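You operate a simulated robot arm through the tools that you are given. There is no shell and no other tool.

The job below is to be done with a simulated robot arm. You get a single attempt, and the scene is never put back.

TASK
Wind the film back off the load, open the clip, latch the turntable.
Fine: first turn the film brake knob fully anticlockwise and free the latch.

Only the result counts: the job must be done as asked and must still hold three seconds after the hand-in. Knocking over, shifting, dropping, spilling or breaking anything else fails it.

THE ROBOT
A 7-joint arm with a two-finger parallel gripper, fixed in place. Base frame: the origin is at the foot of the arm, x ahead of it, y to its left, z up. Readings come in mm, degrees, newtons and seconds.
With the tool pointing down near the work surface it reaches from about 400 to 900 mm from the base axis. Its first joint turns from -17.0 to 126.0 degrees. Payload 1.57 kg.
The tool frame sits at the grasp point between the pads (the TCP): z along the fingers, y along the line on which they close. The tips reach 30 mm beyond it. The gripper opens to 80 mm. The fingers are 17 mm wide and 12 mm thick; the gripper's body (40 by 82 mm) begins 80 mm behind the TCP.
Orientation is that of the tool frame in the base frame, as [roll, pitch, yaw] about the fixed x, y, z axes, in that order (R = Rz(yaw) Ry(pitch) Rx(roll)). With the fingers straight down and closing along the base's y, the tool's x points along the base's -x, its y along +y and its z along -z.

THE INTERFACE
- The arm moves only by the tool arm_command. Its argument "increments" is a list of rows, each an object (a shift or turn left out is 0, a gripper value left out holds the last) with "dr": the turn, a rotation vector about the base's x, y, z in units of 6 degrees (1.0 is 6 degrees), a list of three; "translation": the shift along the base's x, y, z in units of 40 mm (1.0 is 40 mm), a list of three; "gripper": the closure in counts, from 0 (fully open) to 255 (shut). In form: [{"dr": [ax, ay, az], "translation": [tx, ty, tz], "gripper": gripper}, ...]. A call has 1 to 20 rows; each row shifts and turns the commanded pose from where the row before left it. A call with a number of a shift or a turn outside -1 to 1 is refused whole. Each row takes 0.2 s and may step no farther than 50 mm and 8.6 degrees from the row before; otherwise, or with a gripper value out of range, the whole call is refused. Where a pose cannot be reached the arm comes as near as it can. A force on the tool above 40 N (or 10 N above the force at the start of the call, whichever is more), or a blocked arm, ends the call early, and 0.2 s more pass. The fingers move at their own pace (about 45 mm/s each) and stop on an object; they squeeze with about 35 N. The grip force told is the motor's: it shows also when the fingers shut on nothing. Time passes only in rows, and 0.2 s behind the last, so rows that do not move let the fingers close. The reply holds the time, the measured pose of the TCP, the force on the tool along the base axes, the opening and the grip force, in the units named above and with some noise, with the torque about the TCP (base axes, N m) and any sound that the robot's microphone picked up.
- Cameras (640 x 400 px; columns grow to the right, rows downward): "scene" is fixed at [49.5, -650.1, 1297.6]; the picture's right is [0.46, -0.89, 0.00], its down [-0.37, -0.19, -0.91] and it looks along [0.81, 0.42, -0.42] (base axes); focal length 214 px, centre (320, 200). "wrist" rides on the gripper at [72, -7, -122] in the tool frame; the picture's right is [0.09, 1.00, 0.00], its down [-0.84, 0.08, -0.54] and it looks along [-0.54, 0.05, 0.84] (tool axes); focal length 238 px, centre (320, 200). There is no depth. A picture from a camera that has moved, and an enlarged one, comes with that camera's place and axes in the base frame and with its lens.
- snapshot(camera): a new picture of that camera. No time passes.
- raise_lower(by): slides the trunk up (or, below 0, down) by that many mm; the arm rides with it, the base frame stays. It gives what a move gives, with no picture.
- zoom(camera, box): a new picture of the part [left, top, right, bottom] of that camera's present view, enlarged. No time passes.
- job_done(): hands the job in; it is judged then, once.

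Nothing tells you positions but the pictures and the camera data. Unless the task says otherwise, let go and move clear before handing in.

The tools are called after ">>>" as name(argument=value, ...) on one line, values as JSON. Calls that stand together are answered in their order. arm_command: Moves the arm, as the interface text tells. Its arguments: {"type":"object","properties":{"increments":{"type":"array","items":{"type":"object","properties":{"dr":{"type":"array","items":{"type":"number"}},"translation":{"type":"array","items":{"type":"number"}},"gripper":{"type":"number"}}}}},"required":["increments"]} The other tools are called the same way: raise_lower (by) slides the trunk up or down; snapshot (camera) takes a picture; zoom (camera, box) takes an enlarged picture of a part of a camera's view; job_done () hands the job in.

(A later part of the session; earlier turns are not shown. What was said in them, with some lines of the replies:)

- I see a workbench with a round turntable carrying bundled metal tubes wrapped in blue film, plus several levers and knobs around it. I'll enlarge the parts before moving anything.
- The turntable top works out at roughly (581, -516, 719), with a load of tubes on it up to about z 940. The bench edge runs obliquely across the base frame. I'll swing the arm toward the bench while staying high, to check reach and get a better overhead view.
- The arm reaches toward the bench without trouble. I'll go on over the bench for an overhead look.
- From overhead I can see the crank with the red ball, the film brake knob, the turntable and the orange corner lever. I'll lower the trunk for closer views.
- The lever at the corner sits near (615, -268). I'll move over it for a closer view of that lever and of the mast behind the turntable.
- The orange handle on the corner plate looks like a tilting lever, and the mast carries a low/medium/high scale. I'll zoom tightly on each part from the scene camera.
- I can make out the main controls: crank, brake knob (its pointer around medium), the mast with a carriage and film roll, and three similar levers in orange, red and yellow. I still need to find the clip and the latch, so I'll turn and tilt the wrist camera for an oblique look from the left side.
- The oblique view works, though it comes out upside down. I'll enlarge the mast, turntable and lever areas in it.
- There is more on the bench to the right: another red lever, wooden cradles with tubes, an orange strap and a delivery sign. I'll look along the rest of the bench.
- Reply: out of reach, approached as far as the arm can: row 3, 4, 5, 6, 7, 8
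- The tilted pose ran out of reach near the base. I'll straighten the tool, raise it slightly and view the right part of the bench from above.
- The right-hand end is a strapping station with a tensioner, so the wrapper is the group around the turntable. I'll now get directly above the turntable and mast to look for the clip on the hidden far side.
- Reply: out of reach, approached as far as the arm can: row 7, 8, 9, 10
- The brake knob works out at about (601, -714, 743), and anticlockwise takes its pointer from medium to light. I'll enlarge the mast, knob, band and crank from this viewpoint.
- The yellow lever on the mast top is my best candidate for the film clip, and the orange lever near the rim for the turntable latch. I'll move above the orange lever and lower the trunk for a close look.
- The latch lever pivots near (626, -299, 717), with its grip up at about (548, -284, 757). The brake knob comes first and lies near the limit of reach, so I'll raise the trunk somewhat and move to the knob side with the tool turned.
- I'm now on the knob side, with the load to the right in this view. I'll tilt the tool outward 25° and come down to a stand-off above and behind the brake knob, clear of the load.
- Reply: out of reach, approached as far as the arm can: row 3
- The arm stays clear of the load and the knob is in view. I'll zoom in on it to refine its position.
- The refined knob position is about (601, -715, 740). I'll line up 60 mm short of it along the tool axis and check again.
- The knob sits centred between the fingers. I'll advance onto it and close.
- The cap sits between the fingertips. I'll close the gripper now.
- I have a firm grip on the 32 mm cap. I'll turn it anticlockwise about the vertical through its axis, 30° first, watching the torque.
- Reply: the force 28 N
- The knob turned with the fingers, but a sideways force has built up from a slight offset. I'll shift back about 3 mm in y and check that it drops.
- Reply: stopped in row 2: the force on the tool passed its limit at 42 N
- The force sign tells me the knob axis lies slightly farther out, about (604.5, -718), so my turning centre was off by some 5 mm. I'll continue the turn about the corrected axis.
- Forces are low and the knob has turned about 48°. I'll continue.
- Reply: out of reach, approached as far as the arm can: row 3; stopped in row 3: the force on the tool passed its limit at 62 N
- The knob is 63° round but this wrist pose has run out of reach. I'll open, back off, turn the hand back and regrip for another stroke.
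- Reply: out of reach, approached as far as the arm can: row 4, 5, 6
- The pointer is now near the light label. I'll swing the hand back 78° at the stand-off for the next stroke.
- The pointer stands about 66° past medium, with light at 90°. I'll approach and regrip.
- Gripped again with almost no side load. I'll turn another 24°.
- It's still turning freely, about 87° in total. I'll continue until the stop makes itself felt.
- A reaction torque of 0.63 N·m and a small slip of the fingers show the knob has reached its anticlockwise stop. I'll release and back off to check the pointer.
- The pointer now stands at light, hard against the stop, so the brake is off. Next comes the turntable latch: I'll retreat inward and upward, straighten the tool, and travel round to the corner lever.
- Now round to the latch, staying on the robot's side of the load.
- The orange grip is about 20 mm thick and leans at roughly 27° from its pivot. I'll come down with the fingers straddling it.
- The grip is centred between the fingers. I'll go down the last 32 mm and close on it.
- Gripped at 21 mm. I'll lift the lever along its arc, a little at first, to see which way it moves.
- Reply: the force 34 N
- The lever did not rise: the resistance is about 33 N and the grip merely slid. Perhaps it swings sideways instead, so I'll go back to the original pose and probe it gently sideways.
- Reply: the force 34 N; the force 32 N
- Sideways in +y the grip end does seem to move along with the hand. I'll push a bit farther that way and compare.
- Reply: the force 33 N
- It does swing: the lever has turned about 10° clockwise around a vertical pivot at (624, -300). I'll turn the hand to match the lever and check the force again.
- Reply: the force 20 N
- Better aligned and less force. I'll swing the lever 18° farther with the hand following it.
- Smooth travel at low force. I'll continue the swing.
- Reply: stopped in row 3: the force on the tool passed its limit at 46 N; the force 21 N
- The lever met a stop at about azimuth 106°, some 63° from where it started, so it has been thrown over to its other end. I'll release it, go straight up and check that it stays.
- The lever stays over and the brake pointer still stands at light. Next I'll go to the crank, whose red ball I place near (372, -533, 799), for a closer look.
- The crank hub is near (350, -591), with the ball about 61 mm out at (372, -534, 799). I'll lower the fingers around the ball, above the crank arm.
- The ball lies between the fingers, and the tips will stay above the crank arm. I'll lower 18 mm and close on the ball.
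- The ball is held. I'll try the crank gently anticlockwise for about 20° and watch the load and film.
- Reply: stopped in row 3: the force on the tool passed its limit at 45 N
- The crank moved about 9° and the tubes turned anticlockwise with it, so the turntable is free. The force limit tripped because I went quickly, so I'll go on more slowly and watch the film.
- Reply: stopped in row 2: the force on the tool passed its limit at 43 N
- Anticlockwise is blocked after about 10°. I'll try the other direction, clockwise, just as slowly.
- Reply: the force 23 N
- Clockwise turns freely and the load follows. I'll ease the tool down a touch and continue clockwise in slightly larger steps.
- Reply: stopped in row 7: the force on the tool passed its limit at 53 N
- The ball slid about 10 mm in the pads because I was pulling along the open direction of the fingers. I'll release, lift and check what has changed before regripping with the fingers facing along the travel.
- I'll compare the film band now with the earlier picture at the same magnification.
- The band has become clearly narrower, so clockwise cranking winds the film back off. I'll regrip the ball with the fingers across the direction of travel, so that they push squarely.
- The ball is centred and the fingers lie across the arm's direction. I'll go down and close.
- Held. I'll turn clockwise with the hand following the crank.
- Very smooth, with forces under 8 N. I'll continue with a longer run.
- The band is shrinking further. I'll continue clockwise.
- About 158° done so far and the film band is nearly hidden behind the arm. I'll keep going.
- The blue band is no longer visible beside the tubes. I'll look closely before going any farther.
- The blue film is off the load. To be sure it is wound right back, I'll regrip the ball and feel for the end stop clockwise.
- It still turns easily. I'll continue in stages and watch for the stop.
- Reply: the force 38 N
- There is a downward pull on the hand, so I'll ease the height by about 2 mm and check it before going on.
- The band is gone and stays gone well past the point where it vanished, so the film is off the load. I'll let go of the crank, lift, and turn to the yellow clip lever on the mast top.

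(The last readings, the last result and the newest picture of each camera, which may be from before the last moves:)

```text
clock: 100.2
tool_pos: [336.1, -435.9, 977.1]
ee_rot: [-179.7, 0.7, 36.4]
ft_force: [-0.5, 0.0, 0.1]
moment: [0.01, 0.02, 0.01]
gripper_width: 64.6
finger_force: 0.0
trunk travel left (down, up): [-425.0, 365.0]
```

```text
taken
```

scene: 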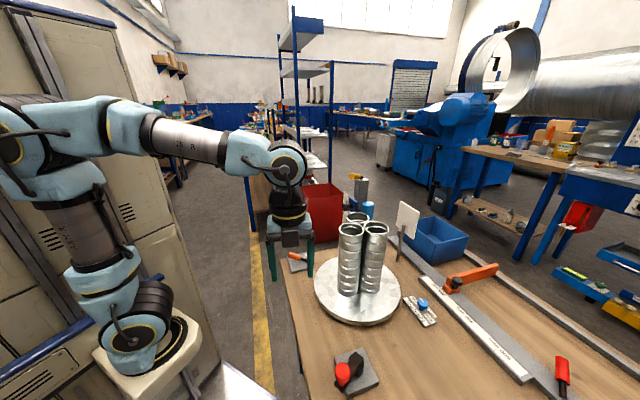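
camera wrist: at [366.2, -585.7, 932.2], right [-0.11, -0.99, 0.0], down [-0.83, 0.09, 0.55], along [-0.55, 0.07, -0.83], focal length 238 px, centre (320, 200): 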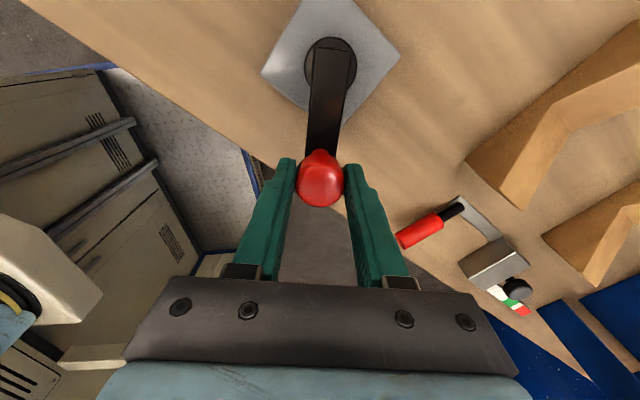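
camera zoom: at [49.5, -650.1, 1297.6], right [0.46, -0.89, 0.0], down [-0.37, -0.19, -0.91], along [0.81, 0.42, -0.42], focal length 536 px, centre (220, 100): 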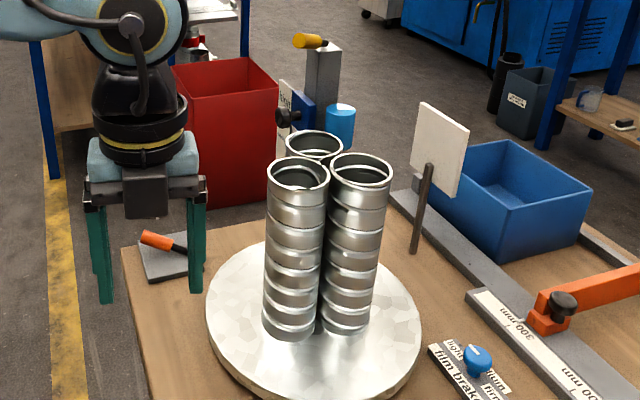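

The tubes stand bare on the turntable. I'll raise the trunk 300 mm to work at mast-top height and turn the hand back toward the mast.

>>> raise_lower(by=300)

>>> arm_command(increments=[{"translation": [0.1, 0, 0], "dr": [0, 0, 1]}, {"translation": [0.3, 0, 0], "dr": [0, 0, 1]}, {"translation": [0.3, 0, 0], "dr": [0, 0, 1]}, {"translation": [0.3, 0, 0], "dr": [0, 0, 1]}, {"translation": [0.3, 0, 0], "dr": [0, 0, 1]}, {"translation": [0.3, 0, 0], "dr": [0, 0, 1]}, {"translation": [0.3, 0, 0], "dr": [0, 0, 1]}, {"translation": [0.3, 0, 0], "dr": [0, 0, 1]}, {"translation": [0.3, 0, 0], "dr": [0, 0, 1]}, {"translation": [0.3, 0.1, 0], "dr": [0, 0, 1]}, {"translation": [0.3, 0.1, 0], "dr": [0, 0, 1]}, {"translation": [0.3, 0.1, 0], "dr": [0, 0, 1]}, {"translation": [0.3, 0.1, 0], "dr": [0, 0, 1]}, {"translation": [0.3, 0.1, 0], "dr": [0, 0, 1]}, {"translation": [0.3, 0, 0], "dr": [0, 0, 1]}, {"translation": [0.3, 0, 0], "dr": [0, 0, 1]}, {"translation": [0.3, 0, 0], "dr": [0, 0, 1]}, {"translation": [0.3, 0, 0], "dr": [0, 0, 1]}, {"translation": [0.3, 0, 0], "dr": [0, 0, 1]}, {"translation": [0.3, 0, 0], "dr": [0, 0, 1]}])

>>> snapshot(camera="wrist")

```text
clock: 103.2
tool_pos: [336.9, -435.8, 1276.2]
ee_rot: [-179.7, 0.8, 36.4]
ft_force: [0.5, -0.6, 0.1]
moment: [-0.04, 0.01, 0.0]
gripper_width: 64.3
finger_force: 0.0
trunk travel left (down, up): [-725.0, 65.0]
```

```text
clock: 107.4
tool_pos: [568.7, -415.8, 1276.1]
ee_rot: [-179.6, 0.8, 156.6]
ft_force: [0.1, 0.1, -0.2]
moment: [-0.02, 0.01, -0.02]
gripper_width: 64.1
finger_force: 0.0
trunk travel left (down, up): [-725.0, 65.0]
```

```text
taken
camera wrist: at [499.9, -391.9, 1398.0], right [0.31, 0.95, -0.01], down [0.79, -0.26, 0.55], along [0.52, -0.18, -0.83], focal length 238 px, centre (320, 200)
```

wrist: 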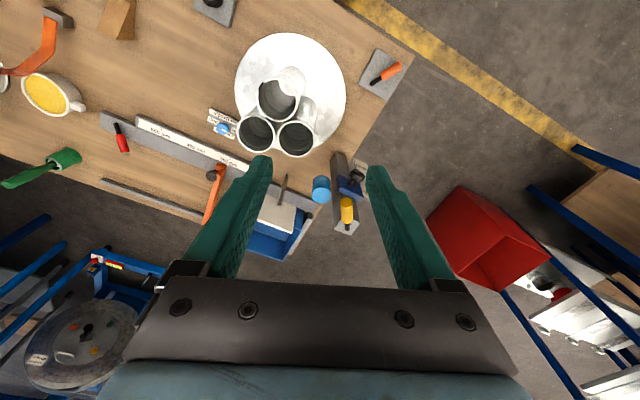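

>>> arm_command(increments=[{"translation": [0.8, -0.025, -0.55], "dr": [0, 0, 0.5]}, {"translation": [0.8, -0.025, -0.55], "dr": [0, 0, 0.5]}, {"translation": [0.8, -0.025, -0.55], "dr": [0, 0, 0.5]}, {"translation": [0.6, -0.025, -0.55], "dr": [0, 0, 0.3]}, {}])

>>> snapshot(camera="wrist")

>>> zoom(camera="wrist", box=[230, 70, 430, 200])

>>> zoom(camera="scene", box=[300, 120, 440, 240])

```text
clock: 108.6
tool_pos: [689.3, -417.2, 1189.4]
ee_rot: [-179.8, 0.8, 167.3]
ft_force: [0.2, -0.2, -0.3]
moment: [-0.02, 0.01, 0.02]
gripper_width: 64.3
finger_force: 0.0
trunk travel left (down, up): [-725.0, 65.0]
```

```text
taken
camera wrist: at [616.6, -407.0, 1311.4], right [0.13, 0.99, -0.01], down [0.83, -0.1, 0.55], along [0.55, -0.08, -0.83], focal length 238 px, centre (320, 200)
```

wrist: 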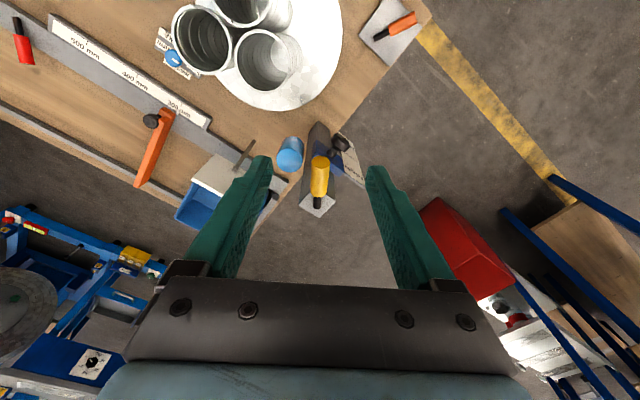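

```text
3.08 times, centred on (330, 135) of wrist
camera zoom: at [616.6, -407.0, 1311.4], right [0.13, 0.99, -0.01], down [0.83, -0.1, 0.55], along [0.55, -0.08, -0.83], focal length 733 px, centre (289, 400)
```

zoom: 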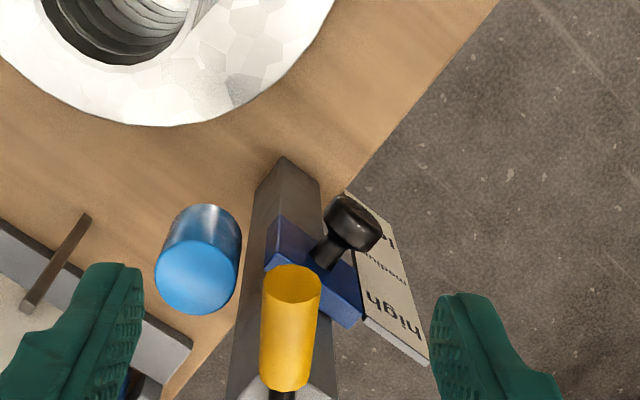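

```text
3.33 times, centred on (370, 180) of scene
camera zoom: at [49.5, -650.1, 1297.6], right [0.46, -0.89, 0.0], down [-0.37, -0.19, -0.91], along [0.81, 0.42, -0.42], focal length 715 px, centre (153, 267)
```

zoom: 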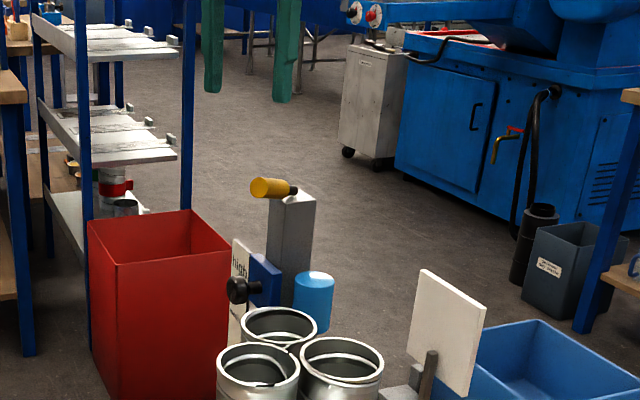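

The clip lever's grip end is at (731, -424, 1061) and its pivot near (807, -437, 1038), with the same pose as the latch had before. I'll come down over the grip.

>>> arm_command(increments=[{"translation": [0.51, -0.083, -0.75]}, {"translation": [0.51, -0.083, -0.75]}, {"translation": [0.51, -0.083, -0.75]}, {}])

>>> snapshot(camera="wrist")

>>> zoom(camera="wrist", box=[220, 70, 420, 210])

>>> zoom(camera="scene", box=[300, 120, 440, 240])

```text
clock: 109.6
tool_pos: [751.5, -427.5, 1097.8]
ee_rot: [-179.7, 0.7, 167.2]
ft_force: [0.1, 0.5, 0.3]
moment: [0.01, -0.02, 0.01]
gripper_width: 64.4
finger_force: 0.1
trunk travel left (down, up): [-725.0, 65.0]
```

```text
taken
camera wrist: at [678.1, -417.3, 1219.6], right [0.13, 0.99, -0.01], down [0.83, -0.1, 0.55], along [0.55, -0.08, -0.83], focal length 238 px, centre (320, 200)
```

wrist: 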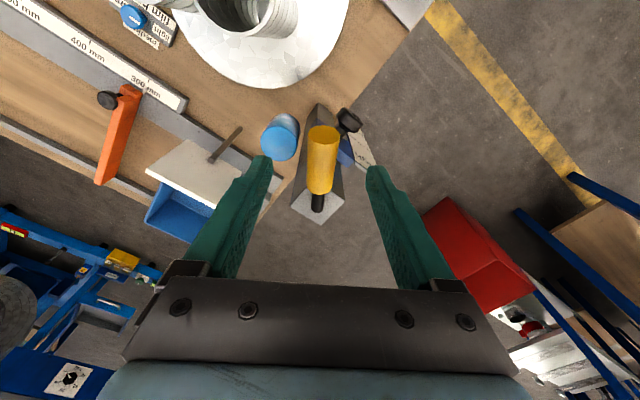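

```text
2.86 times, centred on (320, 140) of wrist
camera zoom: at [678.1, -417.3, 1219.6], right [0.13, 0.99, -0.01], down [0.83, -0.1, 0.55], along [0.55, -0.08, -0.83], focal length 681 px, centre (320, 371)
```

zoom: 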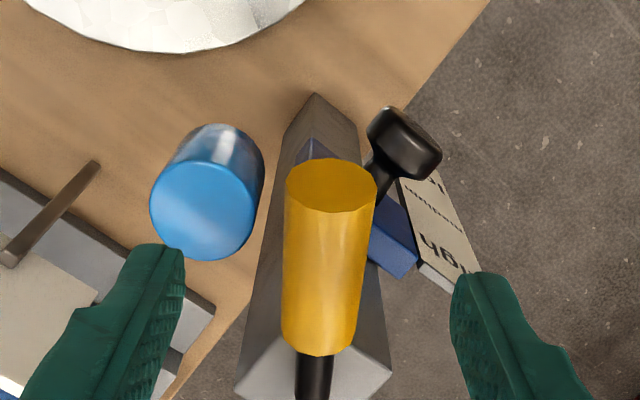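

```text
3.33 times, centred on (370, 180) of scene
camera zoom: at [49.5, -650.1, 1297.6], right [0.46, -0.89, 0.0], down [-0.37, -0.19, -0.91], along [0.81, 0.42, -0.42], focal length 715 px, centre (153, 267)
```

zoom: 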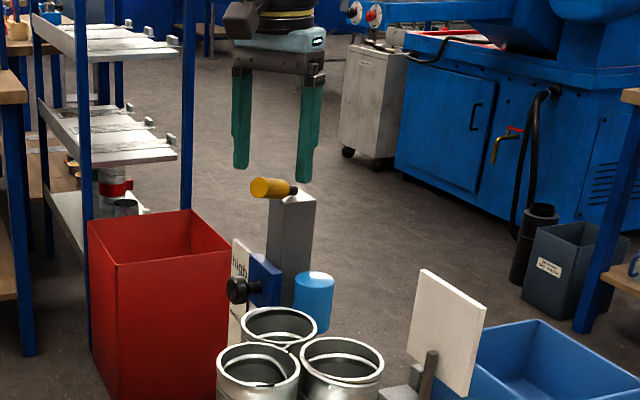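

Aligned over the yellow grip. I'll lower 38 mm and close.

>>> arm_command(increments=[{"translation": [0, 0, -0.475]}, {"translation": [0, 0, -0.475]}, {}, {"gripper": 255}, {"gripper": 255}, {"gripper": 255}, {"gripper": 255}, {"gripper": 255}])

>>> snapshot(camera="wrist")

```text
clock: 111.4
tool_pos: [750.4, -426.9, 1060.6]
ee_rot: [-179.8, 0.7, 167.4]
ft_force: [-0.1, 5.3, -0.6]
moment: [0.11, -0.05, 0.3]
gripper_width: 21.4
finger_force: 34.7
trunk travel left (down, up): [-725.0, 65.0]
```

```text
taken
camera wrist: at [678.8, -416.7, 1182.7], right [0.13, 0.99, -0.01], down [0.83, -0.1, 0.55], along [0.55, -0.08, -0.83], focal length 238 px, centre (320, 200)
```

wrist: 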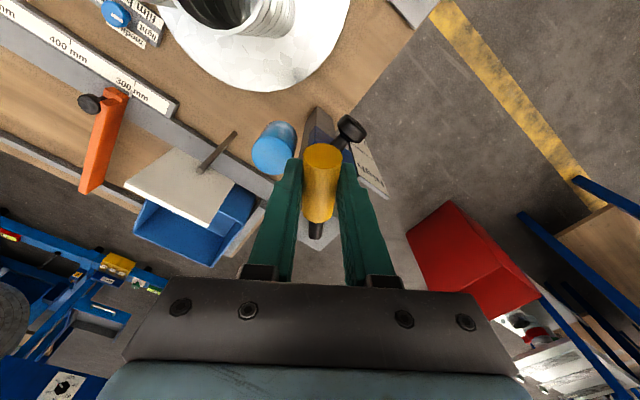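

Gripped at 21 mm. I'll swing it clockwise about its pivot, the way the latch went, starting with 12°.

>>> arm_command(increments=[{"translation": [0.021, 0.0981, 0], "dr": [0, 0, -0.667]}, {"translation": [0.0278, 0.0964, 0], "dr": [0, 0, -0.667]}, {"translation": [0.0345, 0.0942, 0], "dr": [0, 0, -0.667]}, {}])

>>> snapshot(camera="wrist")

```text
clock: 112.4
tool_pos: [754.4, -415.9, 1060.6]
ee_rot: [-179.7, 0.8, 155.3]
ft_force: [3.8, 10.8, 0.9]
moment: [0.28, -0.03, 0.68]
gripper_width: 21.6
finger_force: 34.7
trunk travel left (down, up): [-725.0, 65.0]
```

```text
taken
camera wrist: at [685.9, -390.7, 1182.6], right [0.33, 0.94, -0.01], down [0.79, -0.27, 0.55], along [0.52, -0.19, -0.83], focal length 238 px, centre (320, 200)
```

wrist: 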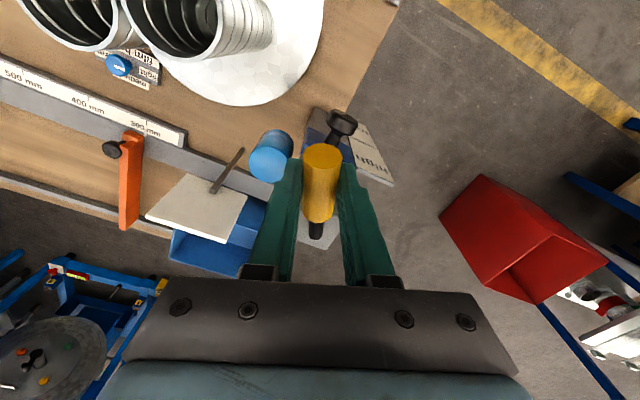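

It moves with about 11 N. I'll continue with a little more travel and less turn, so that the hand lines up with the lever.

>>> arm_command(increments=[{"translation": [0.0356, 0.0938, 0], "dr": [0, 0, 0]}, {"translation": [0.0421, 0.0911, 0], "dr": [0, 0, -0.333]}, {"translation": [0.0483, 0.0879, 0], "dr": [0, 0, -0.667]}, {"translation": [0.0543, 0.0843, 0], "dr": [0, 0, -0.667]}, {"translation": [0.0601, 0.0803, 0], "dr": [0, 0, -0.667]}, {}])

>>> snapshot(camera="wrist")

```text
clock: 113.8
tool_pos: [762.9, -402.5, 1059.7]
ee_rot: [-179.6, 1.0, 141.1]
ft_force: [-1.4, -12.2, 3.5]
moment: [-0.27, 0.02, -0.58]
gripper_width: 21.6
finger_force: 34.5
trunk travel left (down, up): [-725.0, 65.0]
```

```text
taken
camera wrist: at [702.5, -360.4, 1182.5], right [0.55, 0.83, -0.01], down [0.7, -0.46, 0.55], along [0.46, -0.31, -0.83], focal length 238 px, centre (320, 200)
```

wrist: 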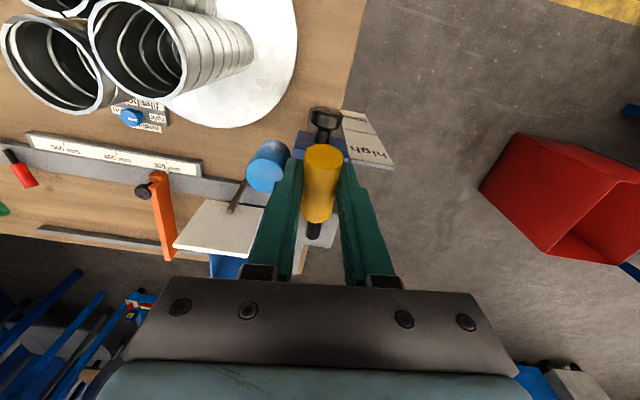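

>>> arm_command(increments=[{"translation": [0.058, 0.0765, 0], "dr": [0, 0, -0.667]}, {"translation": [0.0632, 0.0722, 0], "dr": [0, 0, -0.667]}, {"translation": [0.0681, 0.0676, 0], "dr": [0, 0, -0.667]}, {"translation": [0.0727, 0.0627, 0], "dr": [0, 0, -0.667]}, {"translation": [0.0769, 0.0575, 0], "dr": [0, 0, -0.667]}, {}])

>>> snapshot(camera="wrist")

```text
clock: 115.2
tool_pos: [777.8, -389.1, 1060.6]
ee_rot: [-179.7, 1.0, 121.1]
ft_force: [13.5, -30.1, 5.1]
moment: [-0.37, -0.12, -0.21]
gripper_width: 21.3
finger_force: 34.2
trunk travel left (down, up): [-725.0, 65.0]
```

```text
taken
camera wrist: at [734.8, -329.2, 1182.4], right [0.81, 0.59, -0.01], down [0.5, -0.67, 0.56], along [0.33, -0.45, -0.83], focal length 238 px, centre (320, 200)
```

wrist: 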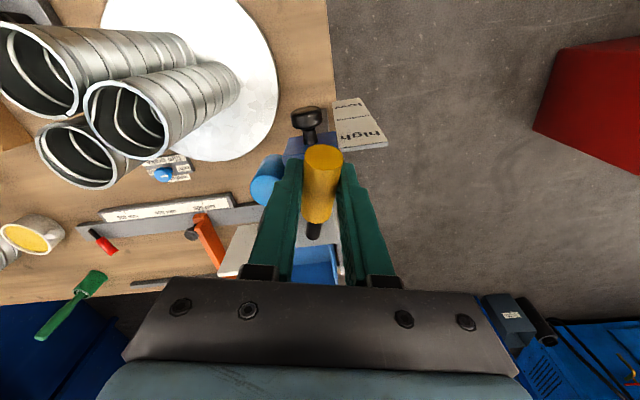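

There is an inward pull of about 32 N, which tells me the pivot lies nearer (806, -440). I'll ease inward 2 mm and continue on the corrected arc.

>>> arm_command(increments=[{"translation": [0.03, -0.043, 0]}, {"translation": [0.0874, 0.0443, 0], "dr": [0, 0, -0.667]}, {"translation": [0.0903, 0.0381, 0], "dr": [0, 0, -0.667]}, {}])

>>> snapshot(camera="wrist")

```text
clock: 116.2
tool_pos: [785.1, -385.3, 1060.4]
ee_rot: [-179.7, 0.9, 113.1]
ft_force: [3.0, -19.5, 13.2]
moment: [0.09, 0.2, -0.29]
gripper_width: 20.9
finger_force: 34.6
trunk travel left (down, up): [-725.0, 65.0]
```

```text
taken
camera wrist: at [750.9, -320.3, 1182.5], right [0.88, 0.48, -0.01], down [0.4, -0.73, 0.55], along [0.26, -0.49, -0.83], focal length 238 px, centre (320, 200)
```

wrist: 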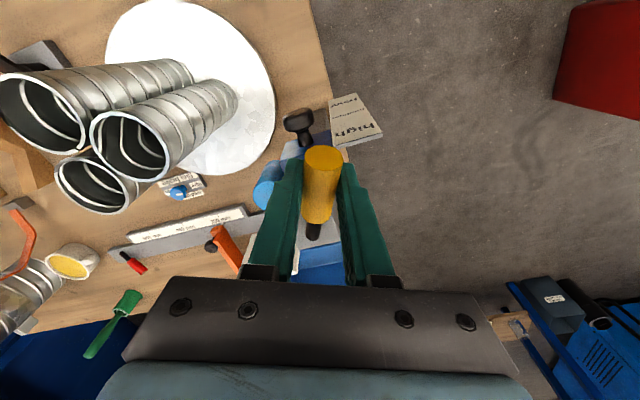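

>>> arm_command(increments=[{"translation": [0.018, -0.047, 0]}, {"translation": [0.0927, 0.0217, 0], "dr": [0, 0, -0.667]}, {"translation": [0.0947, 0.0152, 0], "dr": [0, 0, -0.667]}, {}])

>>> snapshot(camera="wrist")

```text
clock: 117.2
tool_pos: [789.6, -384.7, 1060.6]
ee_rot: [-179.5, 0.5, 105.2]
ft_force: [-38.1, 1.1, 10.2]
moment: [0.23, 0.25, 0.52]
gripper_width: 22.0
finger_force: 34.6
trunk travel left (down, up): [-725.0, 65.0]
```

```text
taken
camera wrist: at [765.9, -315.4, 1182.7], right [0.94, 0.35, -0.01], down [0.3, -0.78, 0.55], along [0.18, -0.52, -0.84], focal length 238 px, centre (320, 200)
```

wrist: 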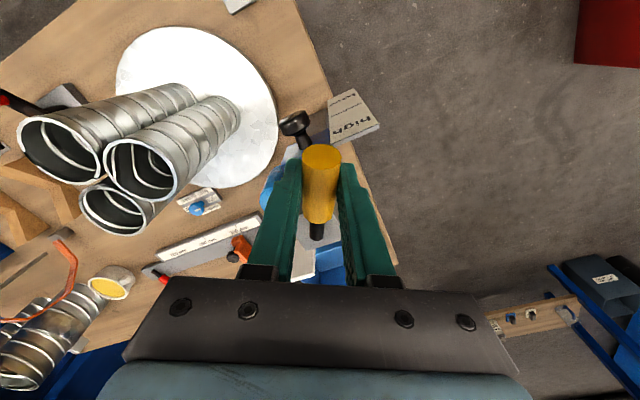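

A solid 38 N reaction shows the clip lever is against its other stop. I'll release and lift clear.

>>> arm_command(increments=[{"gripper": 50}, {"gripper": 50}, {"gripper": 50}, {"translation": [0, 0, 0.7]}, {"translation": [0, 0, 0.9]}, {"translation": [-0.3, 0.2, 0.8]}, {"translation": [-0.5, 0.2, 0.5]}, {}])

>>> snapshot(camera="wrist")

>>> zoom(camera="scene", box=[300, 150, 440, 270])

```text
clock: 119.0
tool_pos: [759.9, -370.5, 1174.2]
ee_rot: [-179.7, 0.8, 105.1]
ft_force: [0.5, 0.1, 0.1]
moment: [0.01, -0.03, -0.03]
gripper_width: 64.5
finger_force: 0.1
trunk travel left (down, up): [-725.0, 65.0]
```

```text
taken
camera wrist: at [735.3, -300.4, 1296.1], right [0.94, 0.35, -0.01], down [0.3, -0.78, 0.55], along [0.19, -0.52, -0.83], focal length 238 px, centre (320, 200)
```

wrist: 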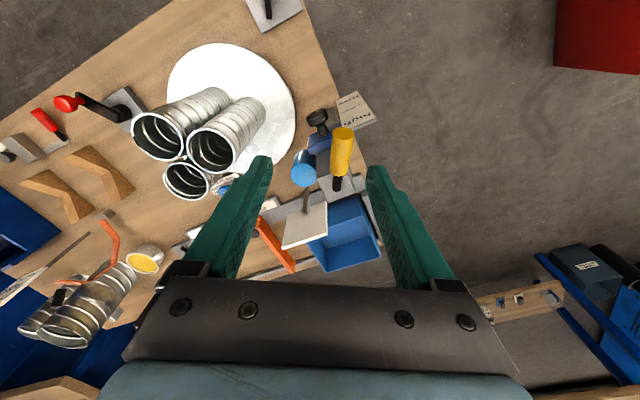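

```text
3.33 times, centred on (370, 210) of scene
camera zoom: at [49.5, -650.1, 1297.6], right [0.46, -0.89, 0.0], down [-0.37, -0.19, -0.91], along [0.81, 0.42, -0.42], focal length 715 px, centre (153, 167)
```

zoom: 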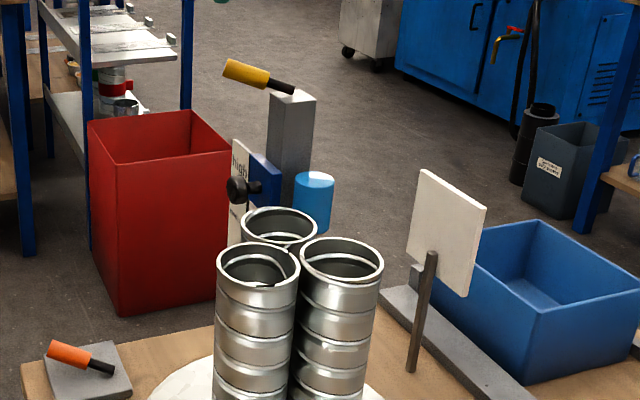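

The clip lever is over and stays there. Last comes latching the turntable, so I'll travel back above the orange lever and lower the trunk again.

>>> arm_command(increments=[{"translation": [-0.755, 0.62, 0]}, {"translation": [-0.755, 0.62, 0]}, {"translation": [-0.755, 0.62, 0]}, {"translation": [-0.755, 0.62, 0]}, {"translation": [-0.755, 0.62, 0]}, {}])

>>> raise_lower(by=-300)

>>> snapshot(camera="wrist")

>>> zoom(camera="scene", box=[270, 180, 450, 320])

```text
clock: 120.4
tool_pos: [610.1, -246.6, 1176.6]
ee_rot: [-179.7, 0.8, 105.2]
ft_force: [-0.6, 0.3, -0.3]
moment: [-0.01, 0.0, 0.01]
gripper_width: 64.0
finger_force: 0.1
trunk travel left (down, up): [-725.0, 65.0]
```

```text
clock: 123.4
tool_pos: [610.5, -245.3, 876.5]
ee_rot: [-179.7, 0.8, 105.2]
ft_force: [-0.3, 0.0, 0.4]
moment: [0.02, 0.02, -0.02]
gripper_width: 64.6
finger_force: 0.1
trunk travel left (down, up): [-425.0, 365.0]
```

```text
taken
camera wrist: at [586.1, -176.5, 998.1], right [0.94, 0.35, -0.01], down [0.3, -0.78, 0.55], along [0.19, -0.52, -0.83], focal length 238 px, centre (320, 200)
```

wrist: 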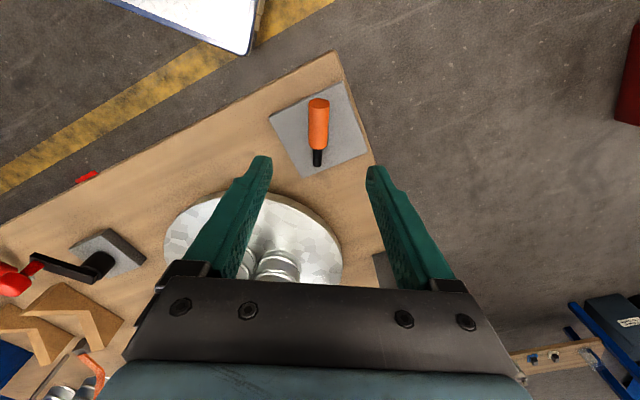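

```text
2.86 times, centred on (360, 250) of scene
camera zoom: at [49.5, -650.1, 1297.6], right [0.46, -0.89, 0.0], down [-0.37, -0.19, -0.91], along [0.81, 0.42, -0.42], focal length 613 px, centre (206, 57)
```

zoom: 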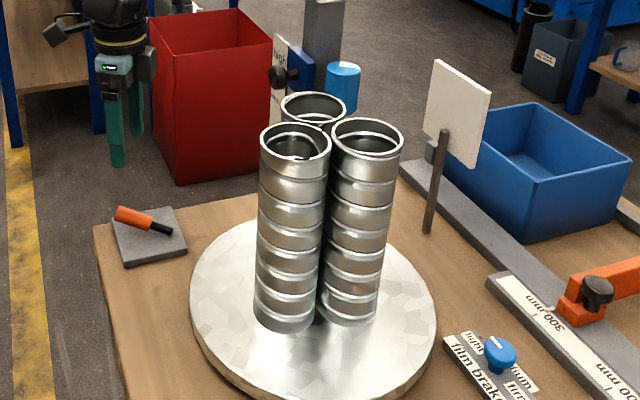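

The orange lever is beneath the hand at azimuth 109°. I'll descend and grip it.

>>> arm_command(increments=[{"translation": [-0.02, 0, -0.778], "dr": [0, 0, 0.5]}, {"translation": [-0.02, 0, -0.778]}, {"translation": [-0.02, 0, -0.778]}, {}])

>>> snapshot(camera="wrist")

```text
clock: 124.4
tool_pos: [607.4, -246.0, 781.8]
ee_rot: [-179.7, 0.7, 108.2]
ft_force: [-0.2, 0.1, -0.1]
moment: [0.0, 0.01, -0.01]
gripper_width: 64.1
finger_force: 0.0
trunk travel left (down, up): [-425.0, 365.0]
```

```text
taken
camera wrist: at [579.1, -177.8, 903.6], right [0.92, 0.4, -0.01], down [0.34, -0.76, 0.55], along [0.22, -0.51, -0.83], focal length 238 px, centre (320, 200)
```

wrist: 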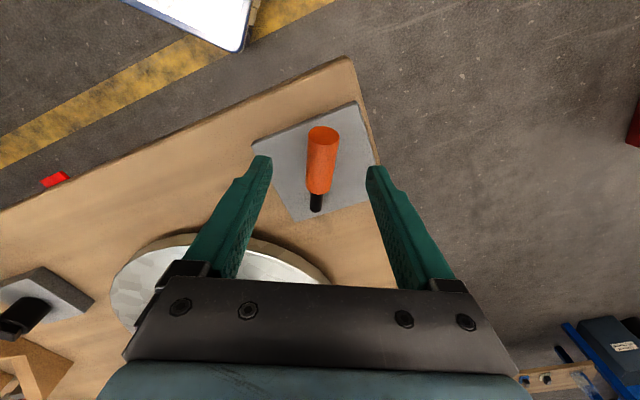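

>>> arm_command(increments=[{"translation": [0, 0, -0.375]}, {"translation": [0, 0, -0.375]}, {}, {"gripper": 255}, {"gripper": 255}, {"gripper": 255}, {"gripper": 255}, {"gripper": 255}])

>>> snapshot(camera="wrist")

```text
clock: 126.2
tool_pos: [607.1, -245.6, 752.6]
ee_rot: [-179.7, 0.8, 108.2]
ft_force: [0.7, 0.8, -1.0]
moment: [0.01, -0.1, 0.05]
gripper_width: 21.1
finger_force: 34.9
trunk travel left (down, up): [-425.0, 365.0]
```

```text
taken
camera wrist: at [579.6, -177.7, 874.3], right [0.92, 0.4, -0.01], down [0.34, -0.76, 0.55], along [0.22, -0.51, -0.83], focal length 238 px, centre (320, 200)
```

wrist: 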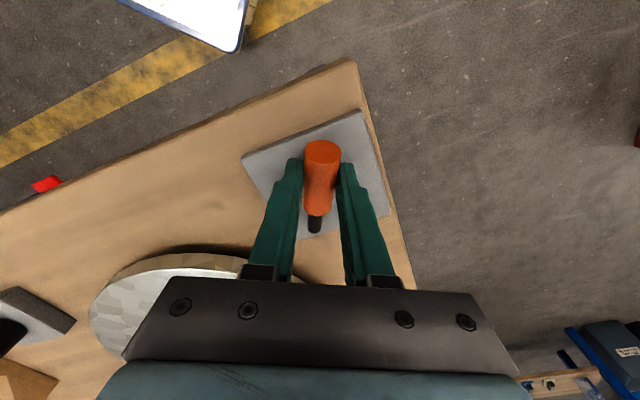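

Gripped cleanly. I'll swing the lever back anticlockwise toward its latched position.

>>> arm_command(increments=[{"translation": [-0.0937, -0.0363, 0], "dr": [0, 0, 0.667]}, {"translation": [-0.0909, -0.0428, 0], "dr": [0, 0, 0.667]}, {"translation": [-0.0877, -0.049, 0], "dr": [0, 0, 0.667]}, {"translation": [-0.0841, -0.055, 0], "dr": [0, 0, 0.667]}, {"translation": [-0.08, -0.0608, 0], "dr": [0, 0, 0.667]}, {}])

>>> arm_command(increments=[{"translation": [-0.0756, -0.0662, 0], "dr": [0, 0, 0.667]}, {"translation": [-0.0708, -0.0713, 0], "dr": [0, 0, 0.667]}, {"translation": [-0.0657, -0.0761, 0], "dr": [0, 0, 0.667]}, {"translation": [-0.0602, -0.0805, 0], "dr": [0, 0, 0.667]}, {}])

>>> snapshot(camera="wrist")

```text
clock: 127.6
tool_pos: [590.0, -254.7, 752.7]
ee_rot: [-179.6, 0.7, 128.3]
ft_force: [-1.2, 8.8, -13.3]
moment: [0.17, 0.01, 0.23]
gripper_width: 21.3
finger_force: 34.1
trunk travel left (down, up): [-425.0, 365.0]
```

```text
clock: 128.8
tool_pos: [579.1, -266.8, 752.4]
ee_rot: [-179.6, 0.6, 144.3]
ft_force: [-15.1, 15.1, -13.7]
moment: [0.48, 0.51, 0.21]
gripper_width: 21.2
finger_force: 34.6
trunk travel left (down, up): [-425.0, 365.0]
```

```text
taken
camera wrist: at [516.9, -229.0, 874.7], right [0.51, 0.86, -0.01], down [0.72, -0.42, 0.55], along [0.47, -0.28, -0.83], focal length 238 px, centre (320, 200)
```

wrist: 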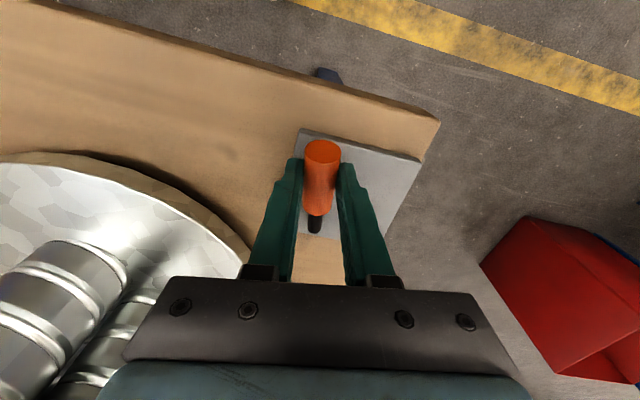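

>>> arm_command(increments=[{"translation": [-0.0844, -0.0645, 0], "dr": [0, 0, 0.667]}, {"translation": [-0.0534, -0.0831, 0], "dr": [0, 0, 0.667]}, {"translation": [-0.0472, -0.0912, 0], "dr": [0, 0, 0.667]}, {"translation": [-0.0357, -0.0939, 0], "dr": [0, 0, 0.667]}, {}])

>>> snapshot(camera="wrist")

```text
clock: 130.0
tool_pos: [570.8, -280.4, 753.4]
ee_rot: [-179.7, 0.8, 160.3]
ft_force: [-5.2, 2.7, -22.5]
moment: [-0.08, -0.22, 0.0]
gripper_width: 21.3
finger_force: 34.0
trunk travel left (down, up): [-425.0, 365.0]
```

```text
taken
camera wrist: at [501.2, -261.7, 874.6], right [0.25, 0.97, -0.01], down [0.81, -0.2, 0.55], along [0.53, -0.14, -0.83], focal length 238 px, centre (320, 200)
```

wrist: 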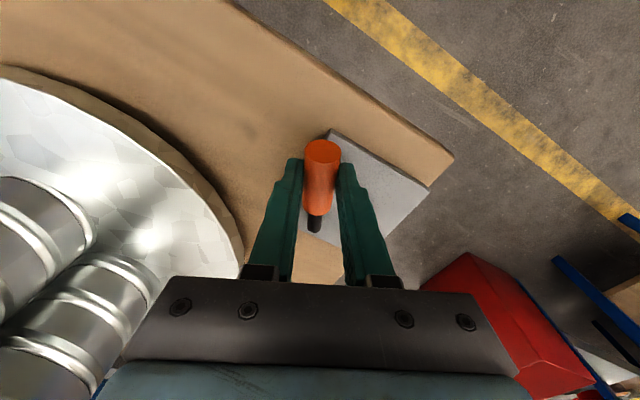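

>>> arm_command(increments=[{"translation": [-0.0302, -0.0958, 0], "dr": [0, 0, 0.667]}, {"translation": [-0.0235, -0.0977, 0], "dr": [0, 0, 0.667]}, {}])

>>> arm_command(increments=[{"translation": [-0.0166, -0.0991, 0], "dr": [0, 0, 0.667]}, {}])

>>> snapshot(camera="wrist")

```text
clock: 130.8
tool_pos: [569.8, -288.4, 753.8]
ee_rot: [-179.7, 0.8, 168.2]
ft_force: [-1.0, -3.0, -18.8]
moment: [-0.01, 0.19, -0.12]
gripper_width: 21.2
finger_force: 34.0
trunk travel left (down, up): [-425.0, 365.0]
```

```text
clock: 131.4
tool_pos: [569.6, -289.8, 753.2]
ee_rot: [-179.8, 0.8, 172.4]
ft_force: [3.2, 18.5, -12.5]
moment: [0.17, 0.01, -0.59]
gripper_width: 22.0
finger_force: 34.8
trunk travel left (down, up): [-425.0, 365.0]
```

```text
taken
camera wrist: at [496.6, -286.0, 874.9], right [0.04, 1.0, -0.01], down [0.83, -0.03, 0.55], along [0.55, -0.03, -0.83], focal length 238 px, centre (320, 200)
```

wrist: 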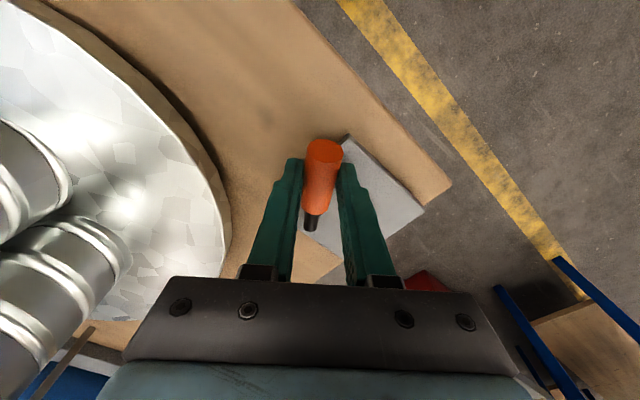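

The lever is back at its original position and meeting its stop. I'll press it a touch more to seat it, then release.

>>> arm_command(increments=[{"translation": [-0.005, -0.04, 0]}, {}])

>>> arm_command(increments=[{"gripper": 50}, {"gripper": 50}, {"gripper": 50}, {"translation": [0, 0, 0.7]}, {"translation": [0, 0, 0.9]}, {"translation": [0, 0, 0.9]}, {"translation": [0, 0, 0.9]}, {}])

>>> snapshot(camera="wrist")

>>> zoom(camera="scene", box=[270, 160, 450, 320])

```text
clock: 132.1
tool_pos: [570.0, -290.8, 752.5]
ee_rot: [-180.0, 0.8, 172.4]
ft_force: [4.2, 12.3, -4.2]
moment: [0.04, -0.07, -0.71]
gripper_width: 22.1
finger_force: 34.9
trunk travel left (down, up): [-425.0, 365.0]
stopped in row 2: the force on the tool passed its limit at 41 N (the readings are from after the stop); the commanded pose is now the measured one
```

```text
clock: 133.9
tool_pos: [570.0, -293.3, 889.6]
ee_rot: [-179.9, 0.7, 172.4]
ft_force: [0.4, 0.8, 0.6]
moment: [-0.02, 0.0, 0.02]
gripper_width: 64.4
finger_force: 0.0
trunk travel left (down, up): [-425.0, 365.0]
```

```text
taken
camera wrist: at [496.2, -289.1, 1012.4], right [0.04, 1.0, 0.0], down [0.83, -0.03, 0.55], along [0.55, -0.03, -0.83], focal length 238 px, centre (320, 200)
```

wrist: 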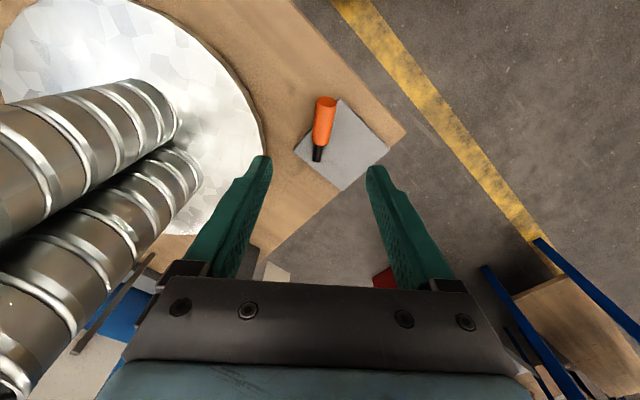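

```text
2.50 times, centred on (360, 240) of scene
camera zoom: at [49.5, -650.1, 1297.6], right [0.46, -0.89, 0.0], down [-0.37, -0.19, -0.91], along [0.81, 0.42, -0.42], focal length 536 px, centre (220, 100)
```

zoom: 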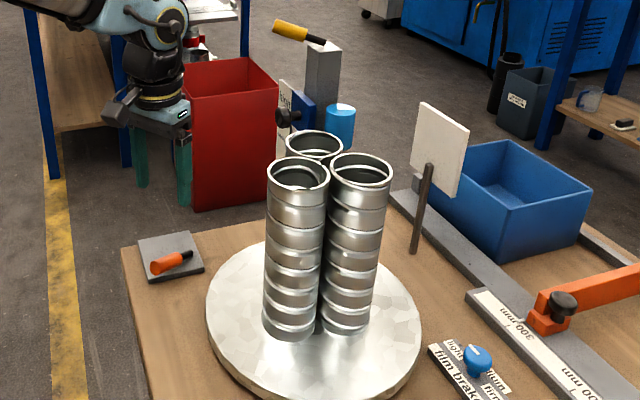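

The latch lever is back where it started and stays there. As a check that the turntable really is locked, I'll go to the crank ball and nudge it lightly.

>>> arm_command(increments=[{"translation": [-0.9375, -0.67, 0.25], "dr": [0, 0, -0.13]}, {"translation": [-0.9375, -0.67, 0.25], "dr": [0, 0, -0.13]}, {"translation": [-0.9375, -0.67, 0.25], "dr": [0, 0, -0.13]}, {"translation": [-0.9375, -0.67, 0.25], "dr": [0, 0, -0.13]}, {"translation": [-0.635, -0.885, -0.15], "dr": [0, 0, -0.13]}, {"translation": [-0.635, -0.885, -0.15], "dr": [0, 0, -0.13]}, {"translation": [-0.635, -0.885, -0.15], "dr": [0, 0, -0.13]}, {"translation": [-0.635, -0.885, -0.15], "dr": [0, 0, -0.13]}, {"translation": [-0.635, -0.885, -0.15], "dr": [0, 0, -0.13]}, {}])

>>> snapshot(camera="wrist")

```text
clock: 136.1
tool_pos: [291.6, -577.4, 899.9]
ee_rot: [-179.9, 0.8, 165.4]
ft_force: [-0.4, -0.5, 0.3]
moment: [0.03, 0.01, -0.03]
gripper_width: 64.2
finger_force: 0.1
trunk travel left (down, up): [-425.0, 365.0]
```

```text
taken
camera wrist: at [219.8, -563.5, 1021.3], right [0.16, 0.99, 0.0], down [0.82, -0.13, 0.55], along [0.55, -0.09, -0.83], focal length 238 px, centre (320, 200)
```

wrist: 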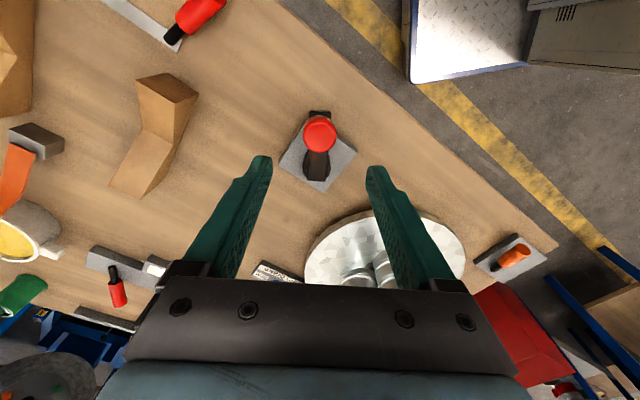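

>>> arm_command(increments=[{"translation": [0, 0.02, -0.75]}, {"translation": [0, 0.01, -0.75]}, {"translation": [0, 0, -0.75]}, {}, {"gripper": 255}, {"gripper": 255}, {"gripper": 255}, {"gripper": 255}])

>>> arm_command(increments=[{"translation": [0.012, 0.049, 0]}, {"translation": [0.012, 0.049, 0]}, {}])

```text
clock: 137.9
tool_pos: [290.1, -576.7, 808.2]
ee_rot: [-179.7, 0.9, 165.3]
ft_force: [-3.5, -18.4, -6.4]
moment: [-0.22, -0.14, -0.08]
gripper_width: 31.9
finger_force: 32.4
trunk travel left (down, up): [-425.0, 365.0]
```

```text
clock: 138.4
tool_pos: [290.3, -575.5, 809.7]
ee_rot: [-179.3, 0.8, 165.2]
ft_force: [-0.3, -14.9, -12.3]
moment: [0.27, -0.08, -0.03]
gripper_width: 31.6
finger_force: 40.1
trunk travel left (down, up): [-425.0, 365.0]
stopped in row 2: the force on the tool passed its limit at 43 N (the readings are from after the stop); the commanded pose is now the measured one
```

The crank is now solid: it met 43 N within about a millimetre, where it turned freely before, so the turntable is latched. I'll release, lift and move clear.

>>> arm_command(increments=[{"gripper": 50}, {"gripper": 50}, {"gripper": 50}, {"translation": [0, 0, 0.8]}, {"translation": [0, 0, 0.9]}, {"translation": [0, 0.2, 0.9]}, {"translation": [0.3, 0.8, 0.5]}, {"translation": [0.3, 0.8, 0.5]}, {"translation": [0.3, 0.8, 0.3]}, {"translation": [0.3, 0.8, 0]}, {"translation": [0.3, 0.8, 0]}, {"translation": [0.3, 0.8, 0]}, {"translation": [0.3, 0.8, 0]}, {}])

>>> snapshot(camera="scene")

>>> zoom(camera="scene", box=[270, 160, 450, 320])

>>> zoom(camera="scene", box=[300, 280, 460, 400])

>>> snapshot(camera="wrist")

```text
clock: 141.4
tool_pos: [373.3, -342.1, 966.4]
ee_rot: [-179.5, 0.9, 165.2]
ft_force: [0.4, 0.1, -0.5]
moment: [0.02, 0.01, -0.02]
gripper_width: 64.4
finger_force: 0.1
trunk travel left (down, up): [-425.0, 365.0]
```

```text
taken
```

scene: 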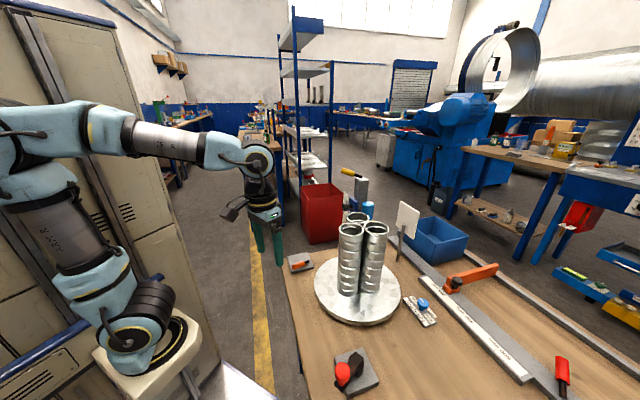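

```text
2.50 times, centred on (360, 240) of scene
camera zoom: at [49.5, -650.1, 1297.6], right [0.46, -0.89, 0.0], down [-0.37, -0.19, -0.91], along [0.81, 0.42, -0.42], focal length 536 px, centre (220, 100)
```

zoom: 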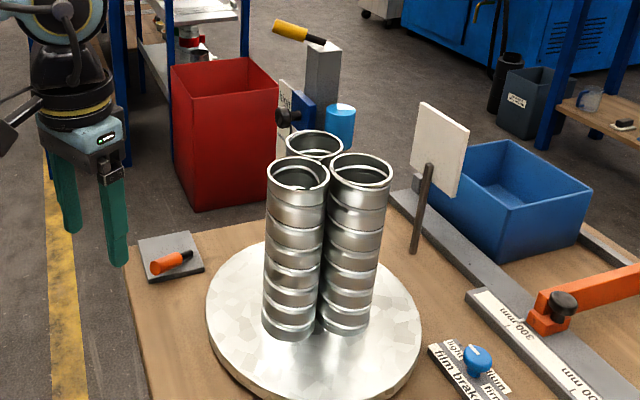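

```text
3.33 times, centred on (380, 340) of scene
camera zoom: at [49.5, -650.1, 1297.6], right [0.46, -0.89, 0.0], down [-0.37, -0.19, -0.91], along [0.81, 0.42, -0.42], focal length 715 px, centre (120, -267)
```

zoom: 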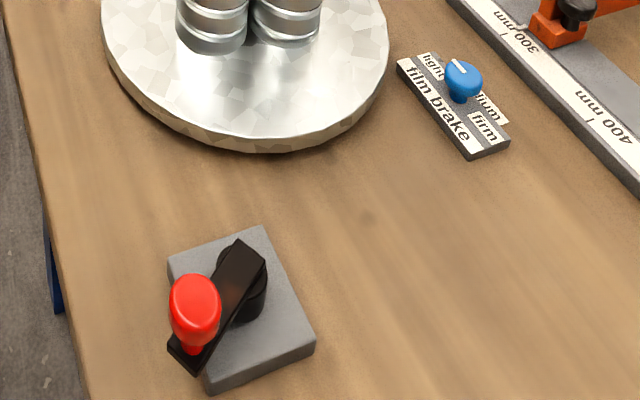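

```text
taken
camera wrist: at [301.2, -328.6, 1088.1], right [0.16, 0.99, -0.01], down [0.82, -0.13, 0.55], along [0.55, -0.1, -0.83], focal length 238 px, centre (320, 200)
```

wrist: 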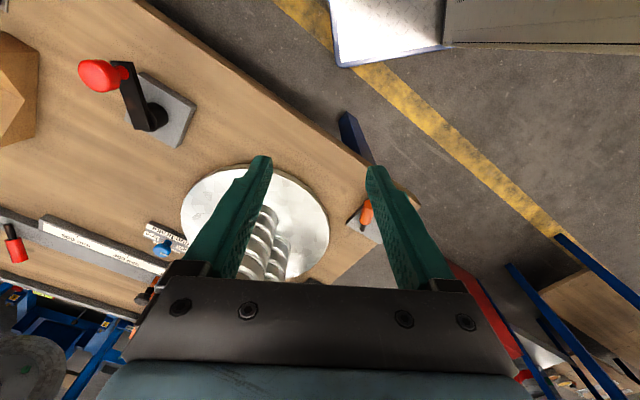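

Everything reads as asked:
- **Brake:** the knob is fully anticlockwise, with its pointer at light.
- **Film:** it is off the load.
- **Clip:** the yellow lever on the mast, which I take to be the clip, is thrown open.
- **Turntable:** the latch lever is back in place and the crank is locked.

The arm is clear of everything, so I'll hand in.

>>> job_done()

```text
The job is handed in.
```

The job is handed in, with all five steps done in the order you asked. No verdict came back from the hand-in, so I can't confirm it passed.

1. **Film brake:** I turned the knob fully anticlockwise to its stop, and the pointer stands at "light".
2. **Latch freed:** I swung the orange lever at the bench corner to its other stop, which let the turntable turn.
3. **Film off the load:** I turned the crank clockwise about 260°. The blue band shrank and disappeared, and the tubes now stand bare. I met no end stop in that direction.
4. **Clip opened:** I swung the yellow lever on top of the mast to its other stop. It isn't labelled; I took it to be the film clip because it was the only lever left on the wrapper.
5. **Turntable latched:** I put the orange lever back in its original position. A light nudge on the crank met about 43 N within a millimetre, where it had turned freely before.

The gripper let go of everything, the arm moved clear, and I saw nothing else disturbed in the last pictures.
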